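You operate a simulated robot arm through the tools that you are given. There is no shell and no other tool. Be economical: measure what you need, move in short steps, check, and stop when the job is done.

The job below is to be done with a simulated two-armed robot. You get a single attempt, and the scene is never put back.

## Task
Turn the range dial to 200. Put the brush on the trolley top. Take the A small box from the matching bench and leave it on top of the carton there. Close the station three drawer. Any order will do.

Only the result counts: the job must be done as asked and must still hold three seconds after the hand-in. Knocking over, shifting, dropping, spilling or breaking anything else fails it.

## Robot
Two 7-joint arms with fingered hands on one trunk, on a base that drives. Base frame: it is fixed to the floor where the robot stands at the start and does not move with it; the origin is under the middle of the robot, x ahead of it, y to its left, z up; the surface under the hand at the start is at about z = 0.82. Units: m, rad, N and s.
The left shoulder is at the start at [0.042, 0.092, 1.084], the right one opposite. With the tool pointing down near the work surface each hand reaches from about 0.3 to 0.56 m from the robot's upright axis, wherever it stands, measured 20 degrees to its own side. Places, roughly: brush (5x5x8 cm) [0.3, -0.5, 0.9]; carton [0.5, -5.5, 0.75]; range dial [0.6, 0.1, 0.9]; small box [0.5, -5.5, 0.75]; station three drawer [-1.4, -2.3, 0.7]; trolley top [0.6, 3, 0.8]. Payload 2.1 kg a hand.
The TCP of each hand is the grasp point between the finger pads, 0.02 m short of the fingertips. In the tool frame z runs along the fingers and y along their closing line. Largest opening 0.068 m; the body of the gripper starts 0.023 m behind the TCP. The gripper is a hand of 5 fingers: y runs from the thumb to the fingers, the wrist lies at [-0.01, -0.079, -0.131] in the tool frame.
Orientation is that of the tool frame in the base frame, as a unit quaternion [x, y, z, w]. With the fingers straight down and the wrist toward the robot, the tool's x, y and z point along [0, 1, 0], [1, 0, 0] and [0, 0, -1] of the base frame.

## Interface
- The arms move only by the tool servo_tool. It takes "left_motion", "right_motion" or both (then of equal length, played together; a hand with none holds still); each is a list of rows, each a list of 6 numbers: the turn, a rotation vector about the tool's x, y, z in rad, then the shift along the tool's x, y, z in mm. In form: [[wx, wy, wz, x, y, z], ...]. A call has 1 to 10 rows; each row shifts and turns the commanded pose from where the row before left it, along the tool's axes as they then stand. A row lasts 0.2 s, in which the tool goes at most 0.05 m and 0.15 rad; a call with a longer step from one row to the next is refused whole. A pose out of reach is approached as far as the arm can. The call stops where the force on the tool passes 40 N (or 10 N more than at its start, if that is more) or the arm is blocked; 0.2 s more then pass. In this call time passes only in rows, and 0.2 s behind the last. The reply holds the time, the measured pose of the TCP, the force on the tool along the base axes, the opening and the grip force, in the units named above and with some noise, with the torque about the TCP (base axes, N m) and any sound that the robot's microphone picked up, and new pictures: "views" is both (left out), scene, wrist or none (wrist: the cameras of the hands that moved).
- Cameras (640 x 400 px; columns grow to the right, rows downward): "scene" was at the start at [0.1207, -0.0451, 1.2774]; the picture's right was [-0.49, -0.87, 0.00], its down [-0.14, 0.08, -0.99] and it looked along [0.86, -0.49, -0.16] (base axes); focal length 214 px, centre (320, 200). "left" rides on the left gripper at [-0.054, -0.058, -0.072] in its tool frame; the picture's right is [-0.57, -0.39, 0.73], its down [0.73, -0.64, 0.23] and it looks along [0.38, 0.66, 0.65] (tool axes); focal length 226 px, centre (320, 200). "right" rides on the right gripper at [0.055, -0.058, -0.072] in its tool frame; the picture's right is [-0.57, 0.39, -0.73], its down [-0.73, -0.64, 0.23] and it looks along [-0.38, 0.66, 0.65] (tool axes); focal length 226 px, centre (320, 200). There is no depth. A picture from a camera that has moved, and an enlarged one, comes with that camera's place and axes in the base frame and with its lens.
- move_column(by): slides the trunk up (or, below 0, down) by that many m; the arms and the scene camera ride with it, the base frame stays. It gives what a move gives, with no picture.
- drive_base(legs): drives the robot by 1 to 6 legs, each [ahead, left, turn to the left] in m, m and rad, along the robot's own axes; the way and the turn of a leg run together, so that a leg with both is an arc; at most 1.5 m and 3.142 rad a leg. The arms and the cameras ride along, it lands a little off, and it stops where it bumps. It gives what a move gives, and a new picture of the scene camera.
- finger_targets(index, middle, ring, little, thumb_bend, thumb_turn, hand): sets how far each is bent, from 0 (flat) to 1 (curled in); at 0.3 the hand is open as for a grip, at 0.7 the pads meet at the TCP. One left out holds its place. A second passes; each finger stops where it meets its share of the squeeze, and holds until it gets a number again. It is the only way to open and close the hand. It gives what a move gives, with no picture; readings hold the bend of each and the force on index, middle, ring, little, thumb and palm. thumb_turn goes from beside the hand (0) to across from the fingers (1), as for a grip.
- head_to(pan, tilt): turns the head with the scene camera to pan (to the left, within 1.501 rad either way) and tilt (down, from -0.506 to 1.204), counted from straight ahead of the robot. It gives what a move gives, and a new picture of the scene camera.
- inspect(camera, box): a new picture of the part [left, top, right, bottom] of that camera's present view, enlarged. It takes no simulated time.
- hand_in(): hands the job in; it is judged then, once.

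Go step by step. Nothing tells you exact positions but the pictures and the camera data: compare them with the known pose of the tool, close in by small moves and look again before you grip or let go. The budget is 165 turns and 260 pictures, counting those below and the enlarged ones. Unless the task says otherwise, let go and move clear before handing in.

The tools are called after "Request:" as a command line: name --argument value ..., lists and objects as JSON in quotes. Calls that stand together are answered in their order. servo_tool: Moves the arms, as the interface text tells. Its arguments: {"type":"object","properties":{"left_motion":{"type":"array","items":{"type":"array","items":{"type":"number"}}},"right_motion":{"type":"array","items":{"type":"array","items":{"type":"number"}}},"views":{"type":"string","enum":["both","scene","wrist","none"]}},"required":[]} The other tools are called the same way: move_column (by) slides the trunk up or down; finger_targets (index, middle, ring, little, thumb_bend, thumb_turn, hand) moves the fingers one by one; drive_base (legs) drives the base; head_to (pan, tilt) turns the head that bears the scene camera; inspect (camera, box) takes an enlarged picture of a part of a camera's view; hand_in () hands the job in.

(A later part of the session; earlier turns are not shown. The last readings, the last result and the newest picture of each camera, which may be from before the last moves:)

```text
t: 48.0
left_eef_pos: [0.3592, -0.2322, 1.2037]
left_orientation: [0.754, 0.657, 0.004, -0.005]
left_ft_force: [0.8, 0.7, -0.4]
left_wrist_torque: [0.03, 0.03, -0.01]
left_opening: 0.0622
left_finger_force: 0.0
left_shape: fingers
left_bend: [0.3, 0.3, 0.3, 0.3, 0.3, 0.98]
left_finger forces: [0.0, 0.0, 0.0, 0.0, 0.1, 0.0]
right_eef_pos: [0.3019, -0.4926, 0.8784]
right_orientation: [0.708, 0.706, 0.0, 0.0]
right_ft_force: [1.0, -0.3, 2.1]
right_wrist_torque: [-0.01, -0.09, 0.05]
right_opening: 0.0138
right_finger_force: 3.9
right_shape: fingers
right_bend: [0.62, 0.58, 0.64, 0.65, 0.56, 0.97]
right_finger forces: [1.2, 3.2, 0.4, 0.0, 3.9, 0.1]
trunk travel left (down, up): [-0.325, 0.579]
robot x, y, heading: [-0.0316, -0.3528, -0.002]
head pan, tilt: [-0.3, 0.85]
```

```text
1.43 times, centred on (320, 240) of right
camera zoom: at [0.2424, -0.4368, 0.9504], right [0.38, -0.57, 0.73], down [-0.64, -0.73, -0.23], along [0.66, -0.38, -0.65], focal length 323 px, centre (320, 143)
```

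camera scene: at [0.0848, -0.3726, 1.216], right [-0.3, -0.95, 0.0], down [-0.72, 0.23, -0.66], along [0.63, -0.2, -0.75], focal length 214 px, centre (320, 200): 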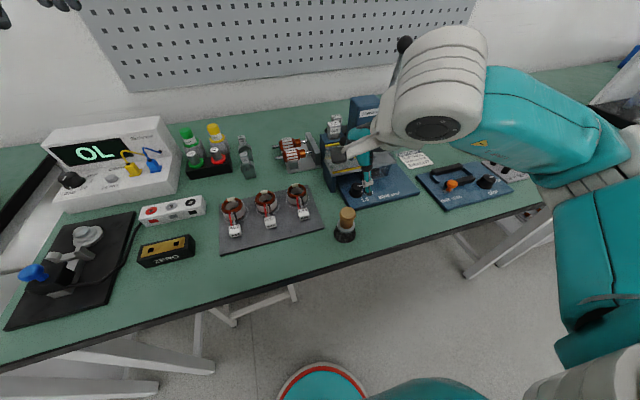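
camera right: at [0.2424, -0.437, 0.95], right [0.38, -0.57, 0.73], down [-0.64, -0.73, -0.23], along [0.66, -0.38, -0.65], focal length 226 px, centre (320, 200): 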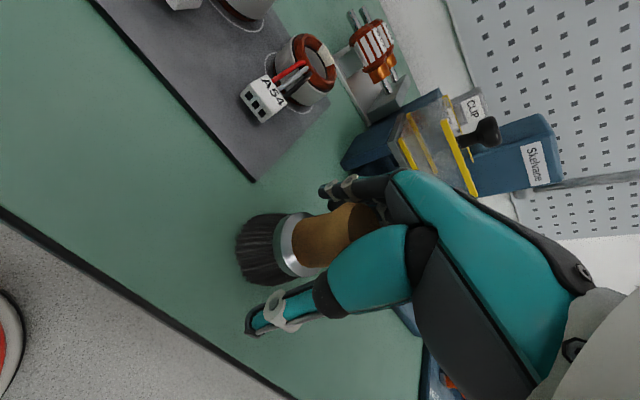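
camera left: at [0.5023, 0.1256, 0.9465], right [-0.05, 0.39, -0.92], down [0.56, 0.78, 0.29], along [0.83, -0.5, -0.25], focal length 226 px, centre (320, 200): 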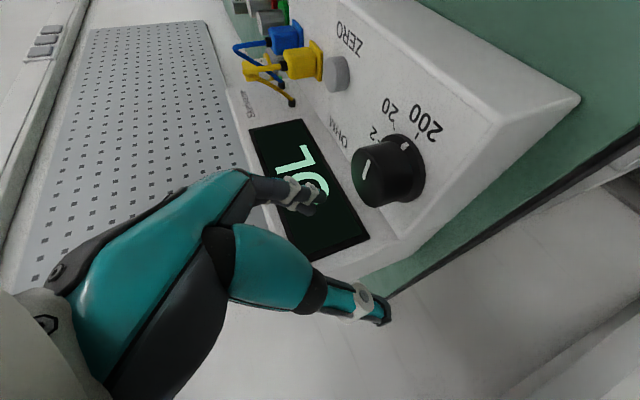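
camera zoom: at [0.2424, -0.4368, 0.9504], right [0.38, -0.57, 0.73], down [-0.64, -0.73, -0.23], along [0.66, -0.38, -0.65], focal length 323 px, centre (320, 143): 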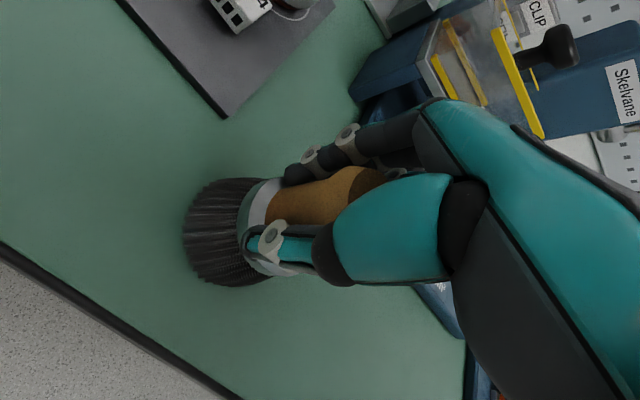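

Request:
finger_targets --hand "right" --index 0.8 --middle 0.8 --ring 0.8 --little 0.75 --thumb_bend 0.75

Request:
servo_tool --right_motion '[[0, 0, 0, 0, 0, -20], [0, 0, 0, 0, 0, -40], [0, 0, 0, 0, 0, -45], [0, 0, 0, 0, 0, -45]]' --views "both"

```text
t: 49.0
left_eef_pos: [0.3583, -0.2322, 1.2032]
left_orientation: [0.755, 0.656, 0.005, -0.006]
left_ft_force: [0.2, 0.0, 0.6]
left_wrist_torque: [-0.02, 0.01, 0.01]
left_opening: 0.0623
left_finger_force: 0.1
left_shape: fingers
left_bend: [0.3, 0.3, 0.3, 0.3, 0.3, 0.98]
left_finger forces: [0.0, 0.0, 0.1, 0.1, 0.0, 0.0]
right_eef_pos: [0.3007, -0.4932, 0.8779]
right_orientation: [0.708, 0.706, 0.0, 0.0]
right_ft_force: [0.4, 0.3, 0.3]
right_wrist_torque: [0.01, -0.05, 0.0]
right_opening: 0.0121
right_finger_force: 21.2
right_shape: fingers
right_bend: [0.77, 0.75, 0.76, 0.75, 0.58, 0.92]
right_finger forces: [6.1, 6.9, 7.5, 0.1, 21.1, 0.1]
trunk travel left (down, up): [-0.325, 0.579]
robot x, y, heading: [-0.0305, -0.3483, -0.002]
head pan, tilt: [-0.3, 0.85]
```

```text
t: 50.0
left_eef_pos: [0.3595, -0.2324, 1.2046]
left_orientation: [0.754, 0.657, 0.005, -0.006]
left_ft_force: [-0.4, 0.1, 0.8]
left_wrist_torque: [0.0, 0.0, 0.0]
left_opening: 0.0624
left_finger_force: 0.0
left_shape: fingers
left_bend: [0.3, 0.3, 0.3, 0.3, 0.3, 0.98]
left_finger forces: [0.0, 0.1, 0.0, 0.0, 0.0, 0.0]
right_eef_pos: [0.2984, -0.4933, 1.0279]
right_orientation: [0.708, 0.706, -0.001, 0.0]
right_ft_force: [-0.7, -0.5, -0.6]
right_wrist_torque: [-0.01, -0.03, -0.02]
right_opening: 0.0118
right_finger_force: 19.2
right_shape: fingers
right_bend: [0.78, 0.76, 0.77, 0.75, 0.56, 0.92]
right_finger forces: [5.7, 6.7, 7.1, 0.0, 19.9, 0.0]
trunk travel left (down, up): [-0.325, 0.579]
robot x, y, heading: [-0.0299, -0.3489, 0.001]
head pan, tilt: [-0.3, 0.85]
camera scene: at [0.0848, -0.3726, 1.216], right [-0.3, -0.95, 0.0], down [-0.72, 0.23, -0.66], along [0.63, -0.2, -0.75], focal length 214 px, centre (320, 200)
camera right: at [0.2407, -0.4377, 1.1008], right [0.38, -0.57, 0.73], down [-0.64, -0.73, -0.23], along [0.66, -0.38, -0.65], focal length 226 px, centre (320, 200)
```

scene: 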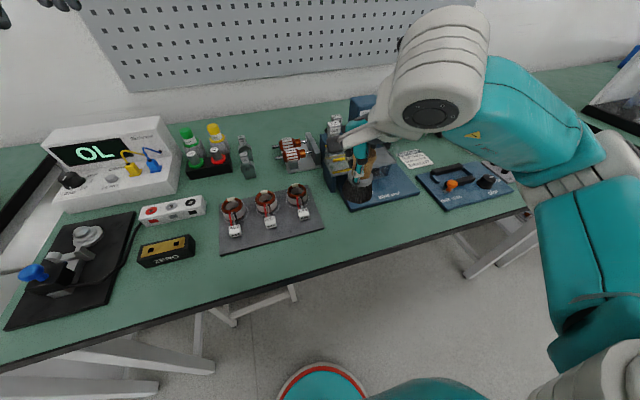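
right: 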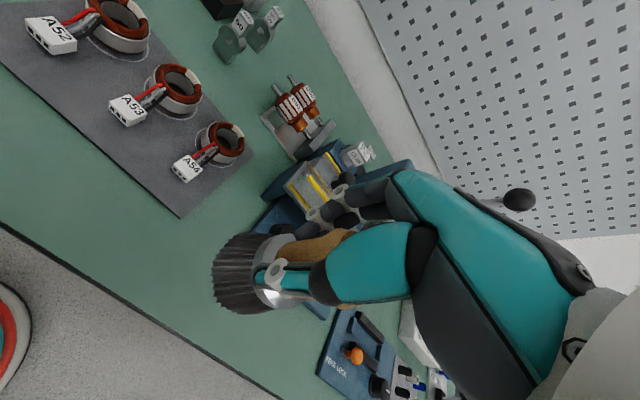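

The brush is held. I'll back away from the bench and look toward the trolley on the left.

Request:
drive_base --legs '[[-0.4, 0, 0]]'

Request:
head_to --pan 1.2 --tilt 0.3

```text
t: 52.5
left_eef_pos: [-0.0495, -0.2307, 1.2028]
left_orientation: [0.754, 0.657, 0.005, -0.005]
left_ft_force: [-0.9, -0.5, -0.5]
left_wrist_torque: [0.01, -0.02, 0.01]
left_opening: 0.0623
left_finger_force: 0.1
left_shape: fingers
left_bend: [0.3, 0.3, 0.3, 0.3, 0.3, 0.98]
left_finger forces: [0.1, 0.0, 0.1, 0.1, 0.0, 0.0]
right_eef_pos: [-0.1076, -0.4922, 1.028]
right_orientation: [0.708, 0.706, 0.0, -0.001]
right_ft_force: [0.1, -0.7, 0.3]
right_wrist_torque: [-0.01, -0.01, 0.01]
right_opening: 0.0118
right_finger_force: 19.7
right_shape: fingers
right_bend: [0.78, 0.76, 0.77, 0.75, 0.56, 0.92]
right_finger forces: [5.7, 6.7, 7.0, 0.0, 19.9, 0.0]
trunk travel left (down, up): [-0.325, 0.579]
robot x, y, heading: [-0.4351, -0.348, -0.003]
head pan, tilt: [-0.3, 0.85]
camera scene: at [-0.3225, -0.3711, 1.216], right [-0.3, -0.95, 0.0], down [-0.72, 0.22, -0.66], along [0.63, -0.2, -0.75], focal length 214 px, centre (320, 200)
```

scene: 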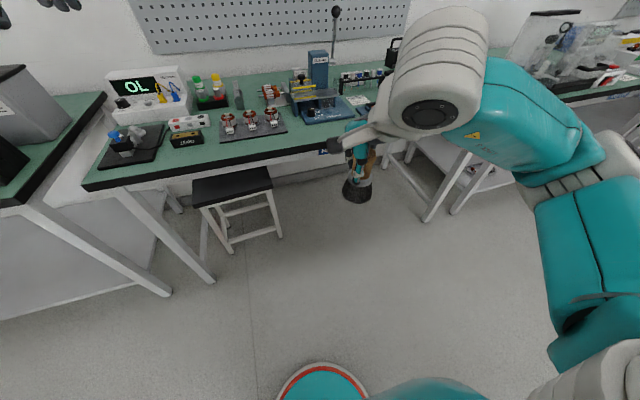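

```text
t: 54.1
left_eef_pos: [-0.0492, -0.2305, 1.2025]
left_orientation: [0.754, 0.657, 0.005, -0.005]
left_ft_force: [0.5, 0.2, 0.1]
left_wrist_torque: [-0.04, 0.0, 0.01]
left_opening: 0.0623
left_finger_force: 0.0
left_shape: fingers
left_bend: [0.3, 0.3, 0.3, 0.3, 0.3, 0.98]
left_finger forces: [0.0, 0.0, 0.0, 0.0, 0.1, 0.1]
right_eef_pos: [-0.1066, -0.4932, 1.0277]
right_orientation: [0.708, 0.706, 0.0, 0.0]
right_ft_force: [0.3, 0.3, -0.8]
right_wrist_torque: [-0.01, 0.02, 0.01]
right_opening: 0.0114
right_finger_force: 20.0
right_shape: fingers
right_bend: [0.78, 0.76, 0.77, 0.75, 0.56, 0.92]
right_finger forces: [5.6, 6.7, 7.1, 0.0, 19.9, 0.1]
trunk travel left (down, up): [-0.325, 0.579]
robot x, y, heading: [-0.436, -0.3478, -0.005]
head pan, tilt: [1.201, 0.3]
camera scene: at [-0.3629, -0.2608, 1.2643], right [0.93, -0.37, 0.0], down [-0.11, -0.28, -0.96], along [0.35, 0.89, -0.3], focal length 214 px, centre (320, 200)
```

scene: 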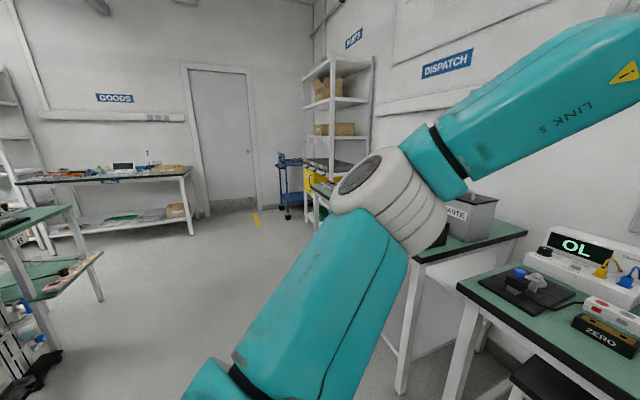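

Request:
inspect --camera "scene" --box '[230, 130, 360, 240]'

Request:
drive_base --legs '[[0, 1.2, 0]]'

```text
3.64 times, centred on (295, 185) of scene
camera zoom: at [-0.3629, -0.2608, 1.2643], right [0.93, -0.37, 0.0], down [-0.11, -0.28, -0.96], along [0.35, 0.89, -0.3], focal length 780 px, centre (411, 254)
```

zoom: 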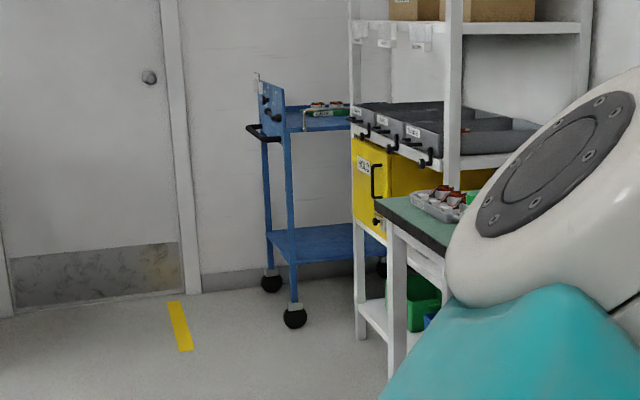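

```text
t: 60.3
left_eef_pos: [-0.0517, 0.9886, 1.204]
left_orientation: [0.751, 0.661, 0.005, -0.005]
left_ft_force: [0.1, 0.1, 0.2]
left_wrist_torque: [-0.02, -0.06, 0.0]
left_opening: 0.0624
left_finger_force: 0.0
left_shape: fingers
left_bend: [0.3, 0.3, 0.3, 0.3, 0.3, 0.98]
left_finger forces: [0.0, 0.0, 0.0, 0.1, 0.0, 0.1]
right_eef_pos: [-0.1083, 0.7268, 1.0275]
right_orientation: [0.705, 0.709, 0.0, -0.001]
right_ft_force: [-0.6, 0.0, -0.4]
right_wrist_torque: [-0.04, 0.01, -0.03]
right_opening: 0.0116
right_finger_force: 19.5
right_shape: fingers
right_bend: [0.78, 0.76, 0.77, 0.75, 0.56, 0.92]
right_finger forces: [5.7, 6.6, 7.0, 0.0, 19.8, 0.0]
trunk travel left (down, up): [-0.325, 0.579]
robot x, y, heading: [-0.4382, 0.8695, 0.007]
head pan, tilt: [1.201, 0.3]
camera scene: at [-0.3659, 0.9555, 1.2644], right [0.93, -0.36, 0.0], down [-0.11, -0.28, -0.96], along [0.34, 0.89, -0.3], focal length 214 px, centre (320, 200)
```

scene: 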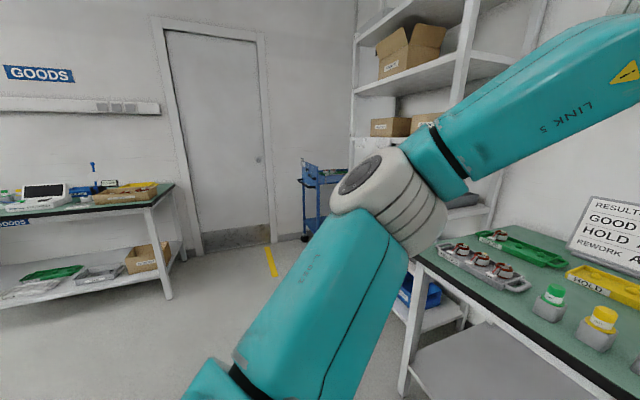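

Request:
drive_base --legs '[[0, 1.1, 0]]'

Request:
head_to --pan 0.5 --tilt 0.5

```text
t: 66.0
left_eef_pos: [-0.0674, 2.1137, 1.2034]
left_orientation: [0.746, 0.666, 0.005, -0.006]
left_ft_force: [0.2, 1.2, 0.1]
left_wrist_torque: [-0.01, -0.02, 0.0]
left_opening: 0.0623
left_finger_force: 0.0
left_shape: fingers
left_bend: [0.3, 0.3, 0.3, 0.3, 0.3, 0.98]
left_finger forces: [0.0, 0.1, 0.1, 0.0, 0.0, 0.0]
right_eef_pos: [-0.1215, 1.8509, 1.0287]
right_orientation: [0.7, 0.714, 0.0, 0.0]
right_ft_force: [0.1, -0.3, -1.4]
right_wrist_torque: [-0.02, 0.0, 0.0]
right_opening: 0.0115
right_finger_force: 19.7
right_shape: fingers
right_bend: [0.78, 0.76, 0.77, 0.75, 0.56, 0.92]
right_finger forces: [5.7, 6.6, 7.1, 0.0, 19.7, 0.1]
trunk travel left (down, up): [-0.325, 0.579]
robot x, y, heading: [-0.452, 1.985, 0.017]
head pan, tilt: [1.201, 0.3]
camera scene: at [-0.3812, 2.0774, 1.2644], right [0.94, -0.34, 0.0], down [-0.1, -0.28, -0.96], along [0.33, 0.9, -0.3], focal length 214 px, centre (320, 200)
```

scene: 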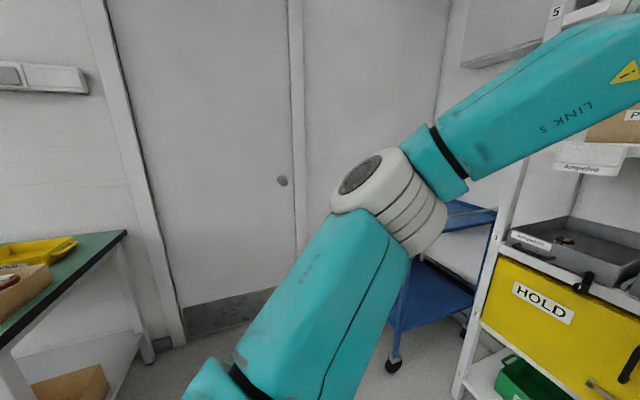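

```text
t: 67.1
left_eef_pos: [-0.0678, 2.1153, 1.2035]
left_orientation: [0.747, 0.665, 0.004, -0.005]
left_ft_force: [0.2, 0.1, -0.7]
left_wrist_torque: [-0.02, 0.01, 0.01]
left_opening: 0.0622
left_finger_force: 0.1
left_shape: fingers
left_bend: [0.3, 0.3, 0.3, 0.3, 0.3, 0.98]
left_finger forces: [0.0, 0.0, 0.0, 0.0, 0.0, 0.0]
right_eef_pos: [-0.1203, 1.8516, 1.0263]
right_orientation: [0.7, 0.714, 0.001, 0.001]
right_ft_force: [-0.1, 0.1, -0.1]
right_wrist_torque: [-0.04, 0.01, -0.03]
right_opening: 0.0114
right_finger_force: 19.4
right_shape: fingers
right_bend: [0.78, 0.76, 0.77, 0.75, 0.56, 0.92]
right_finger forces: [5.6, 6.7, 7.1, 0.0, 19.8, 0.0]
trunk travel left (down, up): [-0.325, 0.579]
robot x, y, heading: [-0.4514, 1.9899, 0.018]
head pan, tilt: [0.499, 0.499]
camera scene: at [-0.3343, 2.0348, 1.246], right [0.5, -0.87, 0.0], down [-0.42, -0.24, -0.88], along [0.76, 0.44, -0.48], focal length 214 px, centre (320, 200)
```

scene: 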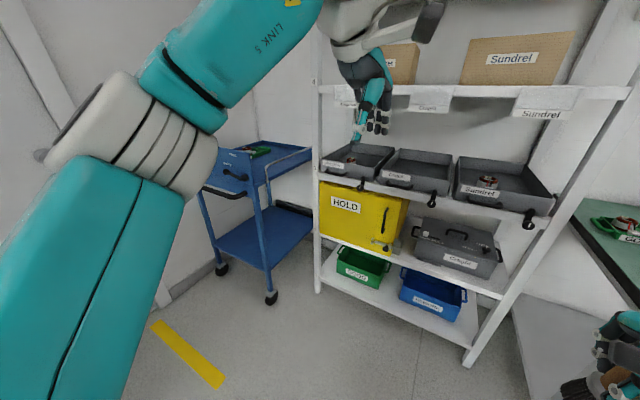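

Request:
servo_tool --right_motion '[[0, 0, 0, 0, 0, -40], [0, 0, 0, 0, 0, -40], [0, 0, 0, 0, 0, -20]]' --views "none"

Request:
drive_base --legs '[[0.0, 0.82, -0.018]]'

Request:
head_to --pan 0.0 --tilt 0.5

```text
t: 67.9
left_eef_pos: [-0.0681, 2.1146, 1.2039]
left_orientation: [0.747, 0.665, 0.004, -0.006]
left_ft_force: [0.0, 0.2, 0.9]
left_wrist_torque: [-0.03, -0.02, 0.0]
left_opening: 0.062
left_finger_force: 0.1
left_shape: fingers
left_bend: [0.3, 0.3, 0.3, 0.3, 0.3, 0.98]
left_finger forces: [0.0, 0.0, 0.0, 0.1, 0.0, 0.1]
right_eef_pos: [-0.1196, 1.8511, 1.1289]
right_orientation: [0.7, 0.714, -0.001, 0.0]
right_ft_force: [-0.3, 0.4, 0.1]
right_wrist_torque: [-0.01, -0.02, 0.0]
right_opening: 0.0113
right_finger_force: 19.5
right_shape: fingers
right_bend: [0.78, 0.76, 0.77, 0.75, 0.55, 0.92]
right_finger forces: [5.5, 6.7, 7.0, 0.1, 19.1, 0.0]
trunk travel left (down, up): [-0.325, 0.579]
robot x, y, heading: [-0.4527, 1.991, 0.014]
head pan, tilt: [0.499, 0.499]
```

```text
t: 72.3
left_eef_pos: [-0.0775, 2.9431, 1.2046]
left_orientation: [0.751, 0.66, 0.005, -0.005]
left_ft_force: [0.3, 0.2, 0.8]
left_wrist_torque: [-0.03, -0.02, 0.01]
left_opening: 0.0621
left_finger_force: 0.1
left_shape: fingers
left_bend: [0.3, 0.3, 0.3, 0.3, 0.3, 0.98]
left_finger forces: [0.0, 0.0, 0.1, 0.0, 0.1, 0.0]
right_eef_pos: [-0.1327, 2.6796, 1.128]
right_orientation: [0.704, 0.71, 0.0, 0.0]
right_ft_force: [-0.2, -0.4, -0.3]
right_wrist_torque: [0.05, 0.0, 0.0]
right_opening: 0.0114
right_finger_force: 18.9
right_shape: fingers
right_bend: [0.78, 0.76, 0.77, 0.75, 0.54, 0.92]
right_finger forces: [5.5, 6.7, 7.1, 0.0, 19.1, 0.0]
trunk travel left (down, up): [-0.325, 0.579]
robot x, y, heading: [-0.4661, 2.8206, 0.007]
head pan, tilt: [0.499, 0.499]
camera scene: at [-0.3446, 2.8659, 1.246], right [0.49, -0.87, 0.0], down [-0.42, -0.23, -0.88], along [0.77, 0.43, -0.48], focal length 214 px, centre (320, 200)
```

scene: 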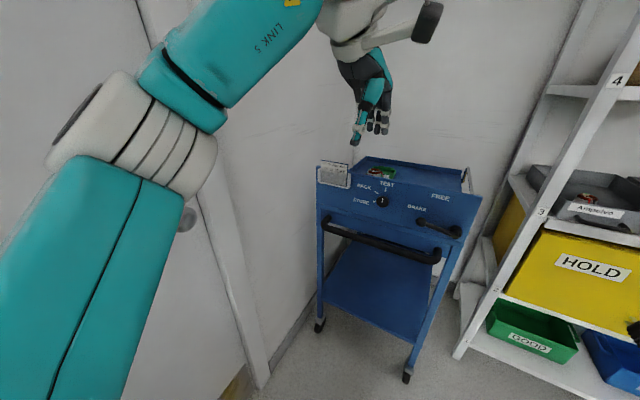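

```text
t: 73.2
left_eef_pos: [-0.076, 2.9431, 1.2033]
left_orientation: [0.75, 0.661, 0.005, -0.005]
left_ft_force: [0.5, -0.6, 0.9]
left_wrist_torque: [0.0, 0.0, 0.0]
left_opening: 0.0622
left_finger_force: 0.1
left_shape: fingers
left_bend: [0.3, 0.3, 0.3, 0.3, 0.3, 0.98]
left_finger forces: [0.0, 0.1, 0.1, 0.1, 0.1, 0.1]
right_eef_pos: [-0.132, 2.68, 1.1284]
right_orientation: [0.704, 0.71, 0.0, 0.0]
right_ft_force: [0.4, -0.4, -0.9]
right_wrist_torque: [0.0, -0.04, -0.01]
right_opening: 0.0113
right_finger_force: 19.0
right_shape: fingers
right_bend: [0.78, 0.76, 0.77, 0.75, 0.54, 0.92]
right_finger forces: [5.7, 6.7, 7.0, 0.0, 19.1, 0.0]
trunk travel left (down, up): [-0.325, 0.579]
robot x, y, heading: [-0.4676, 2.8225, 0.01]
head pan, tilt: [0.0, 0.499]
camera scene: at [-0.3331, 2.8224, 1.2459], right [0.01, -1.0, 0.0], down [-0.48, 0.0, -0.88], along [0.88, 0.01, -0.48], focal length 214 px, centre (320, 200)
```

scene: 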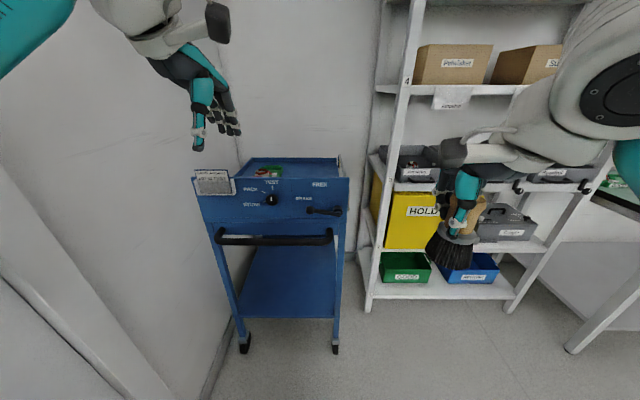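

The trolley has a front plate with a switch and brake lever, which must not be touched, and the tray lies behind it. I'll raise the trunk to see into the tray.

Request:
move_column --by 0.3

Request:
head_to --pan 0.15 --tilt 0.6

Request:
inspect --camera "scene" --box '[180, 130, 420, 280]'

```text
t: 76.2
left_eef_pos: [-0.0767, 2.9419, 1.503]
left_orientation: [0.751, 0.66, 0.004, -0.005]
left_ft_force: [0.2, 0.2, 0.3]
left_wrist_torque: [-0.02, 0.02, -0.03]
left_opening: 0.0624
left_finger_force: 0.0
left_shape: fingers
left_bend: [0.3, 0.3, 0.3, 0.3, 0.3, 0.98]
left_finger forces: [0.0, 0.0, 0.0, 0.0, 0.1, 0.0]
right_eef_pos: [-0.1321, 2.6808, 1.4292]
right_orientation: [0.705, 0.709, -0.001, 0.0]
right_ft_force: [0.1, 0.1, -0.5]
right_wrist_torque: [-0.02, -0.03, -0.03]
right_opening: 0.0115
right_finger_force: 18.6
right_shape: fingers
right_bend: [0.78, 0.76, 0.77, 0.75, 0.54, 0.92]
right_finger forces: [5.6, 6.7, 6.9, 0.1, 18.9, 0.0]
trunk travel left (down, up): [-0.625, 0.279]
robot x, y, heading: [-0.4653, 2.8211, 0.006]
head pan, tilt: [0.0, 0.499]
```

```text
t: 77.0
left_eef_pos: [-0.0766, 2.9418, 1.5057]
left_orientation: [0.75, 0.661, 0.004, -0.005]
left_ft_force: [-0.1, -0.1, -0.2]
left_wrist_torque: [0.0, 0.01, -0.04]
left_opening: 0.0622
left_finger_force: 0.0
left_shape: fingers
left_bend: [0.3, 0.3, 0.3, 0.3, 0.3, 0.98]
left_finger forces: [0.0, 0.1, 0.0, 0.0, 0.0, 0.0]
right_eef_pos: [-0.131, 2.6811, 1.4284]
right_orientation: [0.705, 0.709, 0.0, 0.0]
right_ft_force: [-1.4, -0.1, -1.0]
right_wrist_torque: [-0.03, 0.0, -0.02]
right_opening: 0.0116
right_finger_force: 18.7
right_shape: fingers
right_bend: [0.78, 0.76, 0.77, 0.75, 0.54, 0.92]
right_finger forces: [5.6, 6.6, 6.9, 0.1, 18.8, 0.0]
trunk travel left (down, up): [-0.625, 0.279]
robot x, y, heading: [-0.4608, 2.821, 0.008]
head pan, tilt: [0.15, 0.6]
camera scene: at [-0.3627, 2.8353, 1.5382], right [0.16, -0.99, 0.0], down [-0.56, -0.09, -0.83], along [0.81, 0.13, -0.56], focal length 214 px, centre (320, 200)
```

scene: 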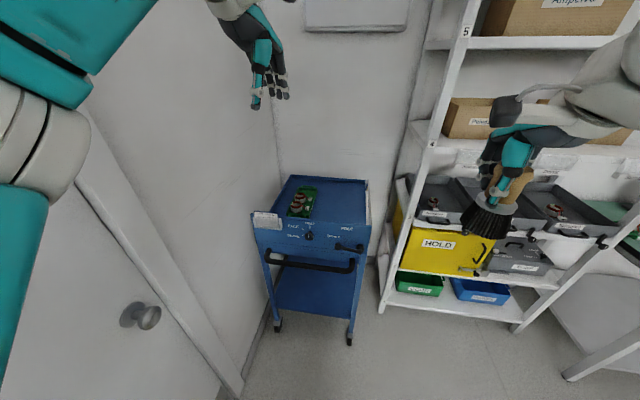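

```text
2.67 times, centred on (300, 205) of scene
camera zoom: at [-0.3627, 2.8353, 1.5382], right [0.16, -0.99, 0.0], down [-0.56, -0.09, -0.83], along [0.81, 0.13, -0.56], focal length 572 px, centre (373, 187)
```

zoom: 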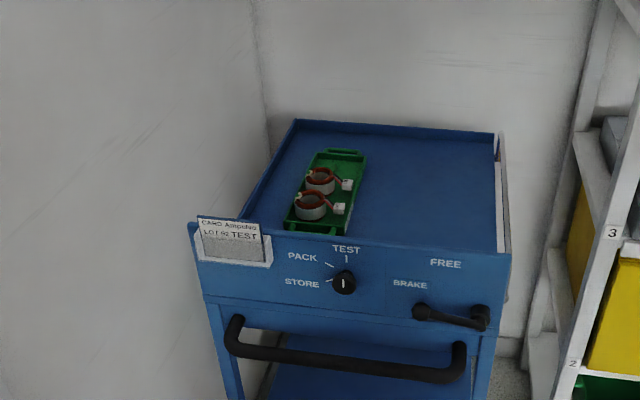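

The tray floor has free space on its right side near [0.54, 2.84]. I'll lower the trunk again and drive up to the trolley, stopping short of the handle.

Request:
move_column --by -0.27

Request:
drive_base --legs '[[0.4, 0.03, -0.008]]'

Request:
head_to --pan 0.0 --tilt 0.9

```text
t: 79.7
left_eef_pos: [-0.0766, 2.9431, 1.2332]
left_orientation: [0.75, 0.661, 0.005, -0.004]
left_ft_force: [-0.5, 0.3, -0.6]
left_wrist_torque: [0.01, 0.01, 0.01]
left_opening: 0.0624
left_finger_force: 0.2
left_shape: fingers
left_bend: [0.3, 0.3, 0.3, 0.3, 0.3, 0.98]
left_finger forces: [0.0, 0.0, 0.0, 0.0, 0.0, 0.0]
right_eef_pos: [-0.1329, 2.6797, 1.1593]
right_orientation: [0.705, 0.709, 0.001, 0.0]
right_ft_force: [-0.5, 0.5, -1.0]
right_wrist_torque: [-0.01, -0.01, 0.01]
right_opening: 0.0114
right_finger_force: 19.2
right_shape: fingers
right_bend: [0.78, 0.76, 0.77, 0.75, 0.53, 0.92]
right_finger forces: [5.4, 6.6, 7.0, 0.0, 18.8, 0.0]
trunk travel left (down, up): [-0.355, 0.549]
robot x, y, heading: [-0.467, 2.8175, 0.006]
head pan, tilt: [0.15, 0.6]
```

```text
t: 82.2
left_eef_pos: [0.3188, 2.9721, 1.2348]
left_orientation: [0.752, 0.659, 0.005, -0.005]
left_ft_force: [0.2, 0.3, -0.3]
left_wrist_torque: [0.01, 0.02, 0.01]
left_opening: 0.0622
left_finger_force: 0.0
left_shape: fingers
left_bend: [0.3, 0.3, 0.3, 0.3, 0.3, 0.98]
left_finger forces: [0.0, 0.0, 0.0, 0.0, 0.0, 0.1]
right_eef_pos: [0.262, 2.7109, 1.1578]
right_orientation: [0.706, 0.708, 0.0, 0.0]
right_ft_force: [0.7, -0.3, -0.7]
right_wrist_torque: [0.0, -0.02, 0.02]
right_opening: 0.0113
right_finger_force: 19.0
right_shape: fingers
right_bend: [0.78, 0.76, 0.77, 0.75, 0.53, 0.92]
right_finger forces: [5.5, 6.6, 7.0, 0.0, 18.9, 0.0]
trunk travel left (down, up): [-0.355, 0.549]
robot x, y, heading: [-0.0692, 2.8529, -0.0]
head pan, tilt: [0.15, 0.6]
camera scene: at [0.0539, 2.8668, 1.2671], right [0.15, -0.99, 0.0], down [-0.56, -0.09, -0.82], along [0.82, 0.13, -0.57], focal length 214 px, centre (320, 200)
```

scene: 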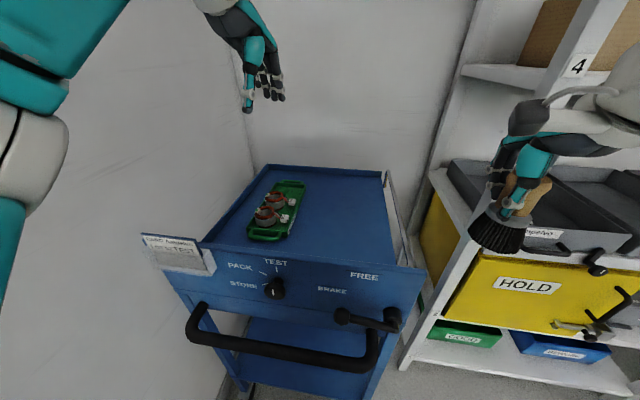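

```text
t: 83.0
left_eef_pos: [0.3186, 2.9739, 1.2343]
left_orientation: [0.752, 0.659, 0.004, -0.005]
left_ft_force: [0.8, 0.8, -0.4]
left_wrist_torque: [0.01, 0.01, 0.0]
left_opening: 0.0622
left_finger_force: 0.0
left_shape: fingers
left_bend: [0.3, 0.3, 0.3, 0.3, 0.3, 0.98]
left_finger forces: [0.0, 0.0, 0.1, 0.0, 0.1, 0.1]
right_eef_pos: [0.2615, 2.7118, 1.1588]
right_orientation: [0.706, 0.709, 0.0, 0.0]
right_ft_force: [0.2, 0.5, -0.1]
right_wrist_torque: [0.03, 0.02, 0.0]
right_opening: 0.0114
right_finger_force: 19.2
right_shape: fingers
right_bend: [0.78, 0.76, 0.77, 0.75, 0.53, 0.92]
right_finger forces: [5.5, 6.5, 7.1, 0.0, 18.8, 0.0]
trunk travel left (down, up): [-0.355, 0.549]
robot x, y, heading: [-0.0661, 2.8534, 0.004]
head pan, tilt: [0.0, 0.901]
camera scene: at [0.042, 2.8536, 1.2424], right [0.0, -1.0, 0.0], down [-0.78, 0.0, -0.62], along [0.62, 0.0, -0.78], focal length 214 px, centre (320, 200)
```

scene: 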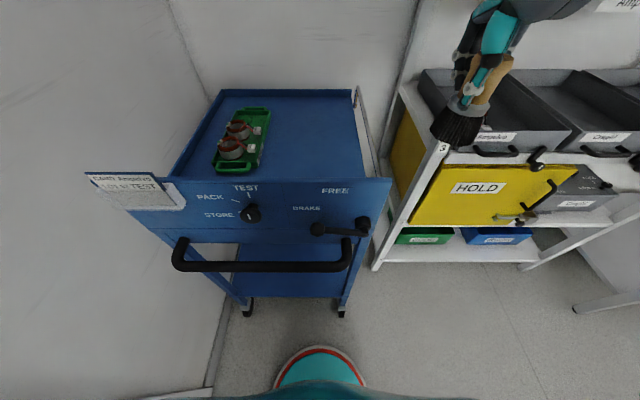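

Request:
drive_base --legs '[[0.07, 0.0, -0.004]]'

Request:
servo_tool --right_motion '[[0, 0, 0, 24, 38, 8], [0, 0, 0, 24, 38, 8], [0, 0, 0, 24, 38, 8], [0, 0, 0, 24, 38, 10], [0, 0, 0, 24, 38, 10]]' --views "both"

```text
t: 84.0
left_eef_pos: [0.3887, 2.9717, 1.2334]
left_orientation: [0.753, 0.658, 0.005, -0.005]
left_ft_force: [-0.3, 1.2, 0.3]
left_wrist_torque: [0.02, -0.01, 0.02]
left_opening: 0.0619
left_finger_force: 0.0
left_shape: fingers
left_bend: [0.3, 0.3, 0.3, 0.3, 0.3, 0.98]
left_finger forces: [0.0, 0.0, 0.0, 0.0, 0.0, 0.1]
right_eef_pos: [0.3321, 2.709, 1.1589]
right_orientation: [0.707, 0.707, 0.001, 0.0]
right_ft_force: [-0.3, -0.6, 0.1]
right_wrist_torque: [0.02, -0.02, 0.0]
right_opening: 0.0114
right_finger_force: 18.5
right_shape: fingers
right_bend: [0.78, 0.76, 0.77, 0.75, 0.53, 0.92]
right_finger forces: [5.6, 6.6, 7.0, 0.0, 18.8, 0.1]
trunk travel left (down, up): [-0.355, 0.549]
robot x, y, heading: [-0.002, 2.8567, 0.002]
head pan, tilt: [0.0, 0.901]
camera scene: at [0.1126, 2.8532, 1.2423], right [0.0, -1.0, 0.0], down [-0.78, 0.0, -0.62], along [0.62, 0.0, -0.78], focal length 214 px, centre (320, 200)
```

scene: 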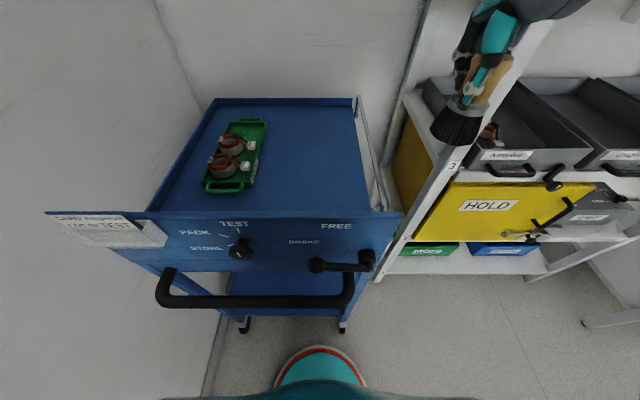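

```text
t: 85.2
left_eef_pos: [0.3885, 2.9707, 1.2336]
left_orientation: [0.753, 0.658, 0.004, -0.005]
left_ft_force: [-0.2, -0.6, 0.2]
left_wrist_torque: [-0.03, 0.01, 0.03]
left_opening: 0.0624
left_finger_force: 0.0
left_shape: fingers
left_bend: [0.3, 0.3, 0.3, 0.3, 0.3, 0.98]
left_finger forces: [0.0, 0.0, 0.0, 0.1, 0.1, 0.1]
right_eef_pos: [0.5057, 2.8259, 1.1072]
right_orientation: [0.706, 0.708, 0.0, 0.002]
right_ft_force: [-0.2, 0.5, -0.3]
right_wrist_torque: [0.01, 0.0, 0.0]
right_opening: 0.0108
right_finger_force: 18.2
right_shape: fingers
right_bend: [0.78, 0.76, 0.77, 0.75, 0.5, 0.92]
right_finger forces: [4.7, 6.1, 6.9, 0.0, 18.1, 0.1]
right hand out of reach, approached as far as the arm can: row 5
trunk travel left (down, up): [-0.355, 0.549]
robot x, y, heading: [-0.0008, 2.8514, 0.001]
head pan, tilt: [0.0, 0.901]
camera scene: at [0.1121, 2.8531, 1.2423], right [0.0, -1.0, 0.0], down [-0.78, 0.0, -0.62], along [0.62, 0.0, -0.78], focal length 214 px, centre (320, 200)
camera right: at [0.447, 2.8818, 1.18], right [0.39, -0.56, 0.73], down [-0.64, -0.73, -0.23], along [0.67, -0.38, -0.64], focal length 226 px, centre (320, 200)
```

scene: 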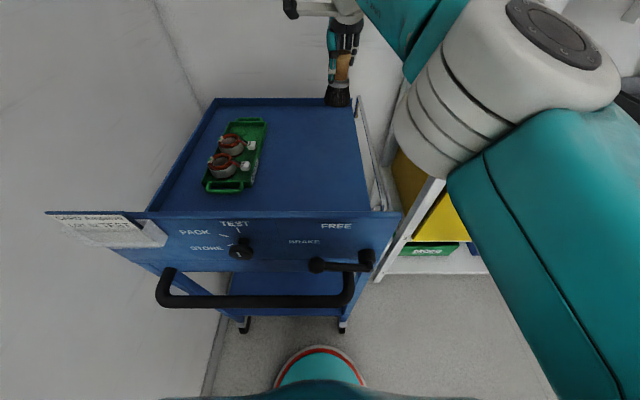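
right: 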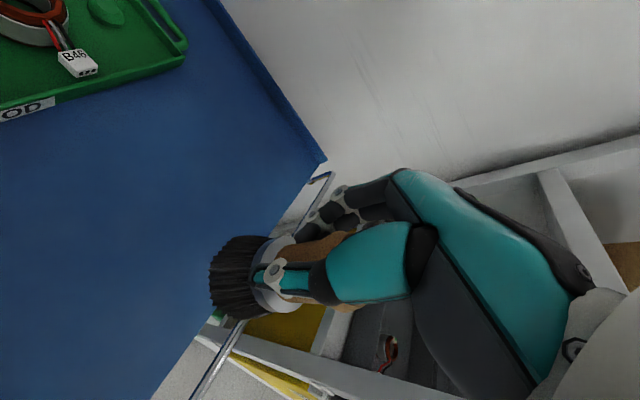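

Request:
servo_tool --right_motion '[[0, 0, 0, 0, 0, 40], [0, 0, 0, 0, 0, 40], [0, 0, 0, 0, 0, 40], [0, 0, 0, 0, 0, 40], [0, 0, 0, 0, 0, 30]]' --views "both"

```text
t: 86.4
left_eef_pos: [0.3891, 2.972, 1.2337]
left_orientation: [0.753, 0.658, 0.004, -0.005]
left_ft_force: [0.1, -1.2, -0.4]
left_wrist_torque: [0.01, 0.02, -0.04]
left_opening: 0.0623
left_finger_force: 0.2
left_shape: fingers
left_bend: [0.3, 0.3, 0.3, 0.3, 0.3, 0.98]
left_finger forces: [0.0, 0.1, 0.0, 0.1, 0.0, 0.0]
right_eef_pos: [0.5054, 2.8236, 0.9153]
right_orientation: [0.707, 0.707, 0.0, -0.001]
right_ft_force: [-0.7, -1.4, 0.1]
right_wrist_torque: [0.02, 0.0, -0.01]
right_opening: 0.0103
right_finger_force: 17.8
right_shape: fingers
right_bend: [0.78, 0.77, 0.77, 0.75, 0.49, 0.92]
right_finger forces: [4.5, 5.7, 7.5, 0.0, 17.4, 0.0]
trunk travel left (down, up): [-0.355, 0.549]
robot x, y, heading: [-0.0031, 2.8505, 0.003]
head pan, tilt: [0.0, 0.901]
camera scene: at [0.1123, 2.8533, 1.2423], right [0.0, -1.0, 0.0], down [-0.78, 0.0, -0.62], along [0.62, 0.0, -0.78], focal length 214 px, centre (320, 200)
camera right: at [0.4467, 2.8807, 0.988], right [0.39, -0.57, 0.73], down [-0.64, -0.73, -0.23], along [0.66, -0.38, -0.65], focal length 226 px, centre (320, 200)
```

scene: 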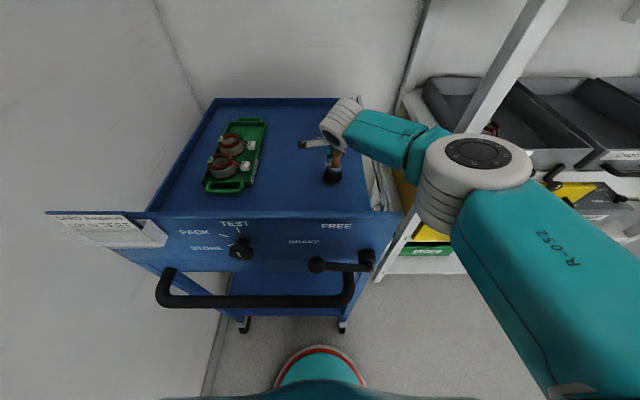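
right: 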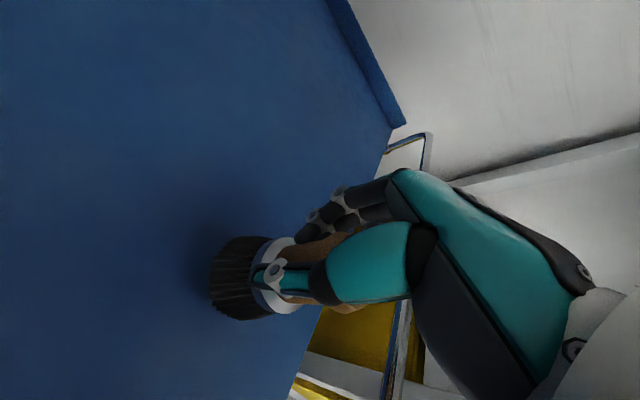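

Request:
servo_tool --right_motion '[[0, 0, 0, 0, 0, 9], [0, 0, 0, 0, 0, 9], [0, 0, 0, 0, 0, 8]]' --views "wrist"

```text
t: 87.2
left_eef_pos: [0.3873, 2.9715, 1.2356]
left_orientation: [0.753, 0.658, 0.005, -0.005]
left_ft_force: [0.2, -1.2, -0.7]
left_wrist_torque: [-0.01, 0.0, 0.01]
left_opening: 0.0625
left_finger_force: 0.1
left_shape: fingers
left_bend: [0.3, 0.3, 0.3, 0.3, 0.3, 0.98]
left_finger forces: [0.1, 0.0, 0.0, 0.0, 0.0, 0.0]
right_eef_pos: [0.5044, 2.8272, 0.8948]
right_orientation: [0.707, 0.707, 0.003, 0.003]
right_ft_force: [-1.1, 4.1, 24.2]
right_wrist_torque: [-0.2, -0.01, -0.04]
right_opening: 0.0116
right_finger_force: 25.4
right_shape: fingers
right_bend: [0.79, 0.78, 0.79, 0.75, 0.51, 0.9]
right_finger forces: [5.4, 7.1, 10.4, 0.0, 27.0, 0.0]
trunk travel left (down, up): [-0.355, 0.549]
robot x, y, heading: [0.0023, 2.8542, -0.0]
head pan, tilt: [0.0, 0.901]
camera right: at [0.4454, 2.8825, 0.9668], right [0.38, -0.57, 0.73], down [-0.64, -0.73, -0.24], along [0.67, -0.38, -0.64], focal length 226 px, centre (320, 200)
```

right: 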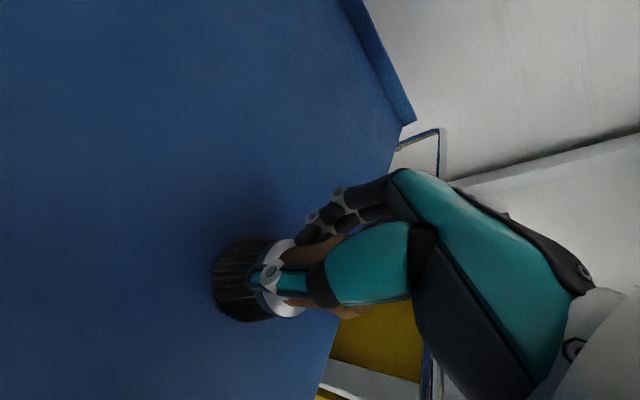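

It has made contact with the tray floor at TCP z≈0.895. I'll ease up a few mm and release.

Request:
servo_tool --right_motion '[[0, 0, 0, 0, 0, -3]]' --views "none"

```text
t: 87.6
left_eef_pos: [0.3867, 2.9733, 1.2335]
left_orientation: [0.753, 0.658, 0.006, -0.005]
left_ft_force: [-0.3, 0.0, 0.3]
left_wrist_torque: [-0.02, 0.01, -0.01]
left_opening: 0.0625
left_finger_force: 0.1
left_shape: fingers
left_bend: [0.3, 0.3, 0.3, 0.3, 0.3, 0.98]
left_finger forces: [0.0, 0.0, 0.0, 0.0, 0.1, 0.1]
right_eef_pos: [0.5052, 2.8263, 0.8947]
right_orientation: [0.708, 0.707, 0.0, 0.0]
right_ft_force: [0.9, 4.5, 12.2]
right_wrist_torque: [0.0, -0.04, 0.03]
right_opening: 0.0112
right_finger_force: 19.8
right_shape: fingers
right_bend: [0.79, 0.78, 0.78, 0.75, 0.51, 0.9]
right_finger forces: [5.2, 6.5, 7.4, 0.1, 20.2, 0.0]
trunk travel left (down, up): [-0.355, 0.549]
robot x, y, heading: [0.0006, 2.8519, -0.001]
head pan, tilt: [0.0, 0.901]
```

Request:
servo_tool --right_motion '[[0, 0, 0, 0, 0, -2]]' --views "none"

Request:
finger_targets --hand "right" --index 0.5 --middle 0.5 --ring 0.5 --little 0.5 --thumb_bend 0.42

Request:
finger_targets --hand "right" --index 0.3 --middle 0.3 --ring 0.3 --little 0.3 --thumb_bend 0.28

Request:
inspect --camera "right" --box '[0, 0, 640, 400]'

```text
t: 88.0
left_eef_pos: [0.3891, 2.9704, 1.2334]
left_orientation: [0.753, 0.657, 0.005, -0.006]
left_ft_force: [0.5, -0.1, 0.3]
left_wrist_torque: [-0.03, 0.0, -0.01]
left_opening: 0.0623
left_finger_force: 0.0
left_shape: fingers
left_bend: [0.3, 0.3, 0.3, 0.3, 0.3, 0.98]
left_finger forces: [0.0, 0.1, 0.1, 0.0, 0.0, 0.0]
right_eef_pos: [0.5059, 2.8247, 0.8962]
right_orientation: [0.708, 0.707, 0.0, 0.0]
right_ft_force: [-0.3, 1.3, 4.8]
right_wrist_torque: [-0.01, 0.01, 0.04]
right_opening: 0.0108
right_finger_force: 17.7
right_shape: fingers
right_bend: [0.79, 0.78, 0.78, 0.75, 0.47, 0.9]
right_finger forces: [4.7, 5.9, 6.9, 0.0, 17.5, 0.0]
trunk travel left (down, up): [-0.355, 0.549]
robot x, y, heading: [-0.0009, 2.85, 0.004]
head pan, tilt: [0.0, 0.901]
```

```text
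t: 89.0
left_eef_pos: [0.3894, 2.971, 1.2339]
left_orientation: [0.753, 0.658, 0.004, -0.005]
left_ft_force: [-0.7, -0.3, 0.1]
left_wrist_torque: [0.03, -0.03, 0.0]
left_opening: 0.0623
left_finger_force: 0.1
left_shape: fingers
left_bend: [0.3, 0.3, 0.3, 0.3, 0.3, 0.98]
left_finger forces: [0.0, 0.0, 0.0, 0.1, 0.1, 0.0]
right_eef_pos: [0.5056, 2.8259, 0.8975]
right_orientation: [0.706, 0.708, 0.0, 0.0]
right_ft_force: [-0.4, -0.2, 0.3]
right_wrist_torque: [-0.02, 0.0, -0.02]
right_opening: 0.0357
right_finger_force: 0.0
right_shape: fingers
right_bend: [0.5, 0.5, 0.5, 0.5, 0.42, 0.98]
right_finger forces: [0.0, 0.0, 0.1, 0.0, 0.2, 0.1]
trunk travel left (down, up): [-0.355, 0.549]
robot x, y, heading: [0.0026, 2.8516, 0.003]
head pan, tilt: [0.0, 0.901]
```

```text
t: 90.0
left_eef_pos: [0.3894, 2.971, 1.2338]
left_orientation: [0.752, 0.659, 0.004, -0.005]
left_ft_force: [0.2, -0.5, 0.7]
left_wrist_torque: [-0.01, -0.01, 0.01]
left_opening: 0.0622
left_finger_force: 0.1
left_shape: fingers
left_bend: [0.3, 0.3, 0.3, 0.3, 0.3, 0.98]
left_finger forces: [0.0, 0.1, 0.0, 0.0, 0.0, 0.0]
right_eef_pos: [0.5057, 2.8253, 0.8969]
right_orientation: [0.708, 0.707, 0.0, 0.0]
right_ft_force: [0.3, -0.3, 0.9]
right_wrist_torque: [0.01, -0.04, -0.01]
right_opening: 0.0634
right_finger_force: 0.0
right_shape: fingers
right_bend: [0.3, 0.3, 0.3, 0.3, 0.28, 0.98]
right_finger forces: [0.0, 0.0, 0.0, 0.0, 0.0, 0.0]
trunk travel left (down, up): [-0.355, 0.549]
robot x, y, heading: [-0.0016, 2.8529, -0.0]
head pan, tilt: [0.0, 0.901]
```

```text
1.00 times, centred on (320, 200) of right (not enlarged: the box is as wide or as high as the picture)
camera zoom: at [0.4469, 2.8808, 0.969], right [0.39, -0.57, 0.73], down [-0.64, -0.73, -0.23], along [0.66, -0.38, -0.65], focal length 226 px, centre (320, 200)
```

zoom: 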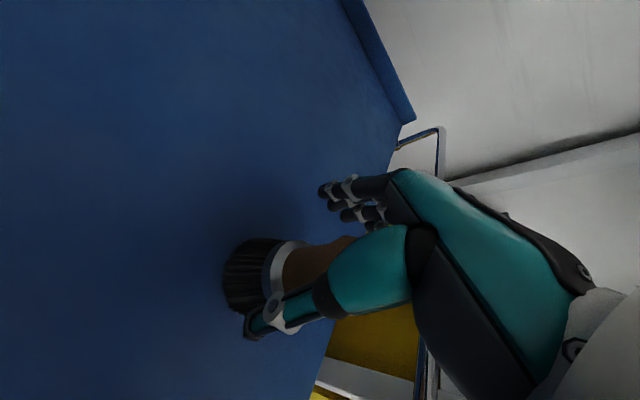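

Request:
servo_tool --right_motion '[[0, 0, 0, 0, -3, -10], [0, 0, 0, 0, 0, -30], [0, 0, 0, 0, 0, -40], [0, 0, 0, 0, 0, -45], [0, 0, 0, 0, -10, -45], [0, 0, 0, -10, -20, -40], [0, 0, 0, -10, -30, -35], [0, 0, 0, -20, -40, 0], [0, 0, 0, -20, -40, 0]]' --views "both"

```text
t: 92.0
left_eef_pos: [0.3893, 2.9722, 1.2348]
left_orientation: [0.753, 0.658, 0.004, -0.005]
left_ft_force: [-0.5, -0.4, -0.2]
left_wrist_torque: [0.03, 0.04, -0.05]
left_opening: 0.0622
left_finger_force: 0.0
left_shape: fingers
left_bend: [0.3, 0.3, 0.3, 0.3, 0.3, 0.98]
left_finger forces: [0.1, 0.0, 0.2, 0.1, 0.1, 0.1]
right_eef_pos: [0.3598, 2.7658, 1.1395]
right_orientation: [0.707, 0.707, -0.001, 0.0]
right_ft_force: [0.3, -1.0, 0.1]
right_wrist_torque: [0.0, 0.01, -0.03]
right_opening: 0.0633
right_finger_force: 0.0
right_shape: fingers
right_bend: [0.3, 0.3, 0.3, 0.3, 0.28, 0.98]
right_finger forces: [0.0, 0.0, 0.0, 0.1, 0.0, 0.0]
trunk travel left (down, up): [-0.355, 0.549]
robot x, y, heading: [0.003, 2.8534, 0.001]
head pan, tilt: [0.0, 0.901]
camera scene: at [0.112, 2.8531, 1.2423], right [0.0, -1.0, 0.0], down [-0.78, 0.0, -0.62], along [0.62, 0.0, -0.78], focal length 214 px, centre (320, 200)
camera right: at [0.3023, 2.8218, 1.2126], right [0.39, -0.57, 0.73], down [-0.64, -0.73, -0.23], along [0.66, -0.38, -0.65], focal length 226 px, centre (320, 200)
```

scene: 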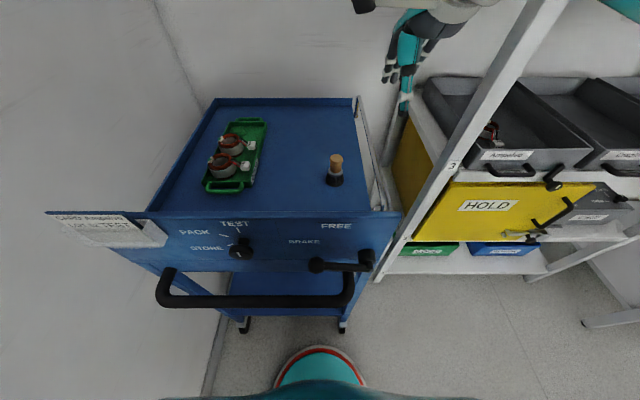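
right: 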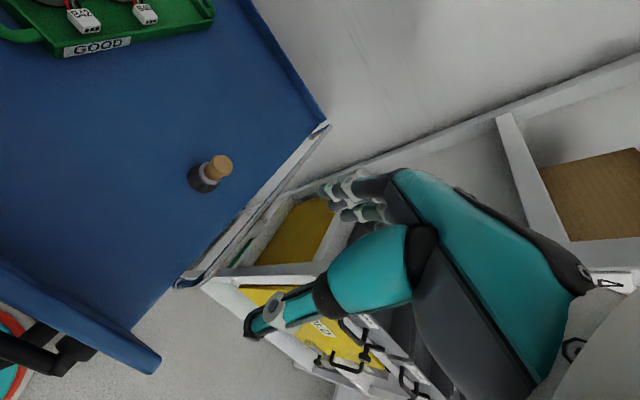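

The brush stands on the trolley top. I'll back out and drive down the aisle toward the station three drawer.

Request:
drive_base --legs '[[-0.48, 0, 0], [0, -1.4, 0], [0, -1.4, 0]]'

Request:
head_to --pan -1.4 --tilt 0.25

```text
t: 107.9
left_eef_pos: [-0.1195, 0.1926, 1.2344]
left_orientation: [0.755, 0.656, 0.004, -0.005]
left_ft_force: [-0.2, 0.2, 0.2]
left_wrist_torque: [-0.02, -0.02, 0.0]
left_opening: 0.0624
left_finger_force: 0.1
left_shape: fingers
left_bend: [0.3, 0.3, 0.3, 0.3, 0.3, 0.98]
left_finger forces: [0.0, 0.0, 0.0, 0.0, 0.0, 0.0]
right_eef_pos: [-0.149, -0.0114, 1.1405]
right_orientation: [0.709, 0.705, 0.0, 0.0]
right_ft_force: [-0.3, -0.3, 0.1]
right_wrist_torque: [0.0, 0.01, -0.03]
right_opening: 0.0632
right_finger_force: 0.1
right_shape: fingers
right_bend: [0.3, 0.3, 0.3, 0.3, 0.28, 0.98]
right_finger forces: [0.0, 0.0, 0.0, 0.0, 0.1, 0.0]
trunk travel left (down, up): [-0.355, 0.549]
robot x, y, heading: [-0.511, 0.0709, -0.005]
head pan, tilt: [0.0, 0.901]
camera scene: at [-0.3979, 0.0756, 1.2423], right [-0.01, -1.0, 0.0], down [-0.78, 0.0, -0.62], along [0.62, 0.0, -0.78], focal length 214 px, centre (320, 200)
```

scene: 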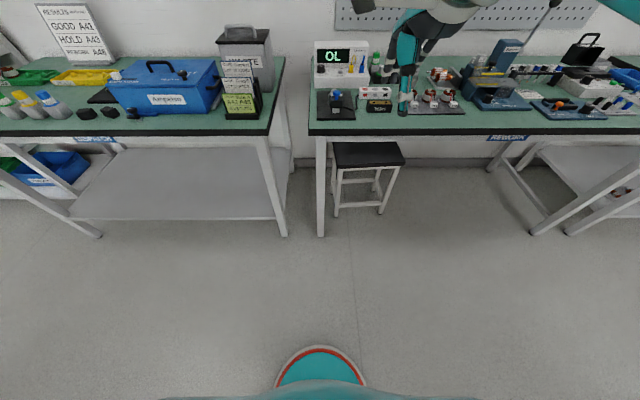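

```text
t: 109.5
left_eef_pos: [-0.1198, 0.1925, 1.2336]
left_orientation: [0.755, 0.656, 0.005, -0.005]
left_ft_force: [-0.3, 0.4, 0.3]
left_wrist_torque: [-0.04, -0.02, 0.0]
left_opening: 0.0621
left_finger_force: 0.0
left_shape: fingers
left_bend: [0.3, 0.3, 0.3, 0.3, 0.3, 0.98]
left_finger forces: [0.0, 0.0, 0.0, 0.0, 0.0, 0.0]
right_eef_pos: [-0.1493, -0.0131, 1.1397]
right_orientation: [0.709, 0.705, 0.0, 0.0]
right_ft_force: [0.3, 0.0, -0.2]
right_wrist_torque: [0.01, -0.03, -0.01]
right_opening: 0.0634
right_finger_force: 0.0
right_shape: fingers
right_bend: [0.3, 0.3, 0.3, 0.3, 0.28, 0.98]
right_finger forces: [0.0, 0.1, 0.0, 0.0, 0.0, 0.1]
trunk travel left (down, up): [-0.355, 0.549]
robot x, y, heading: [-0.5091, 0.0761, -0.007]
head pan, tilt: [-1.4, 0.25]
camera scene: at [-0.458, -0.016, 1.2993], right [-0.99, -0.17, 0.0], down [-0.04, 0.24, -0.97], along [0.16, -0.96, -0.25], focal length 214 px, centre (320, 200)
```

scene: 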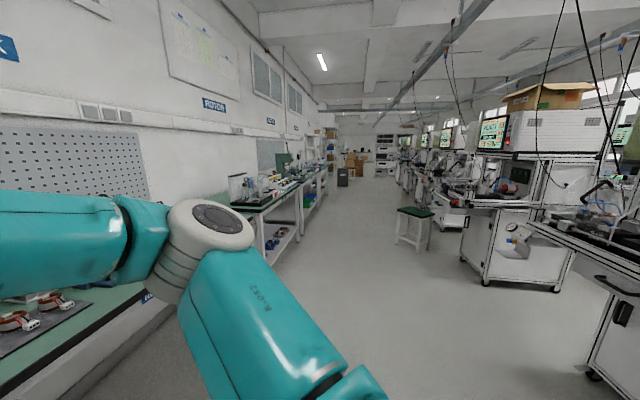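

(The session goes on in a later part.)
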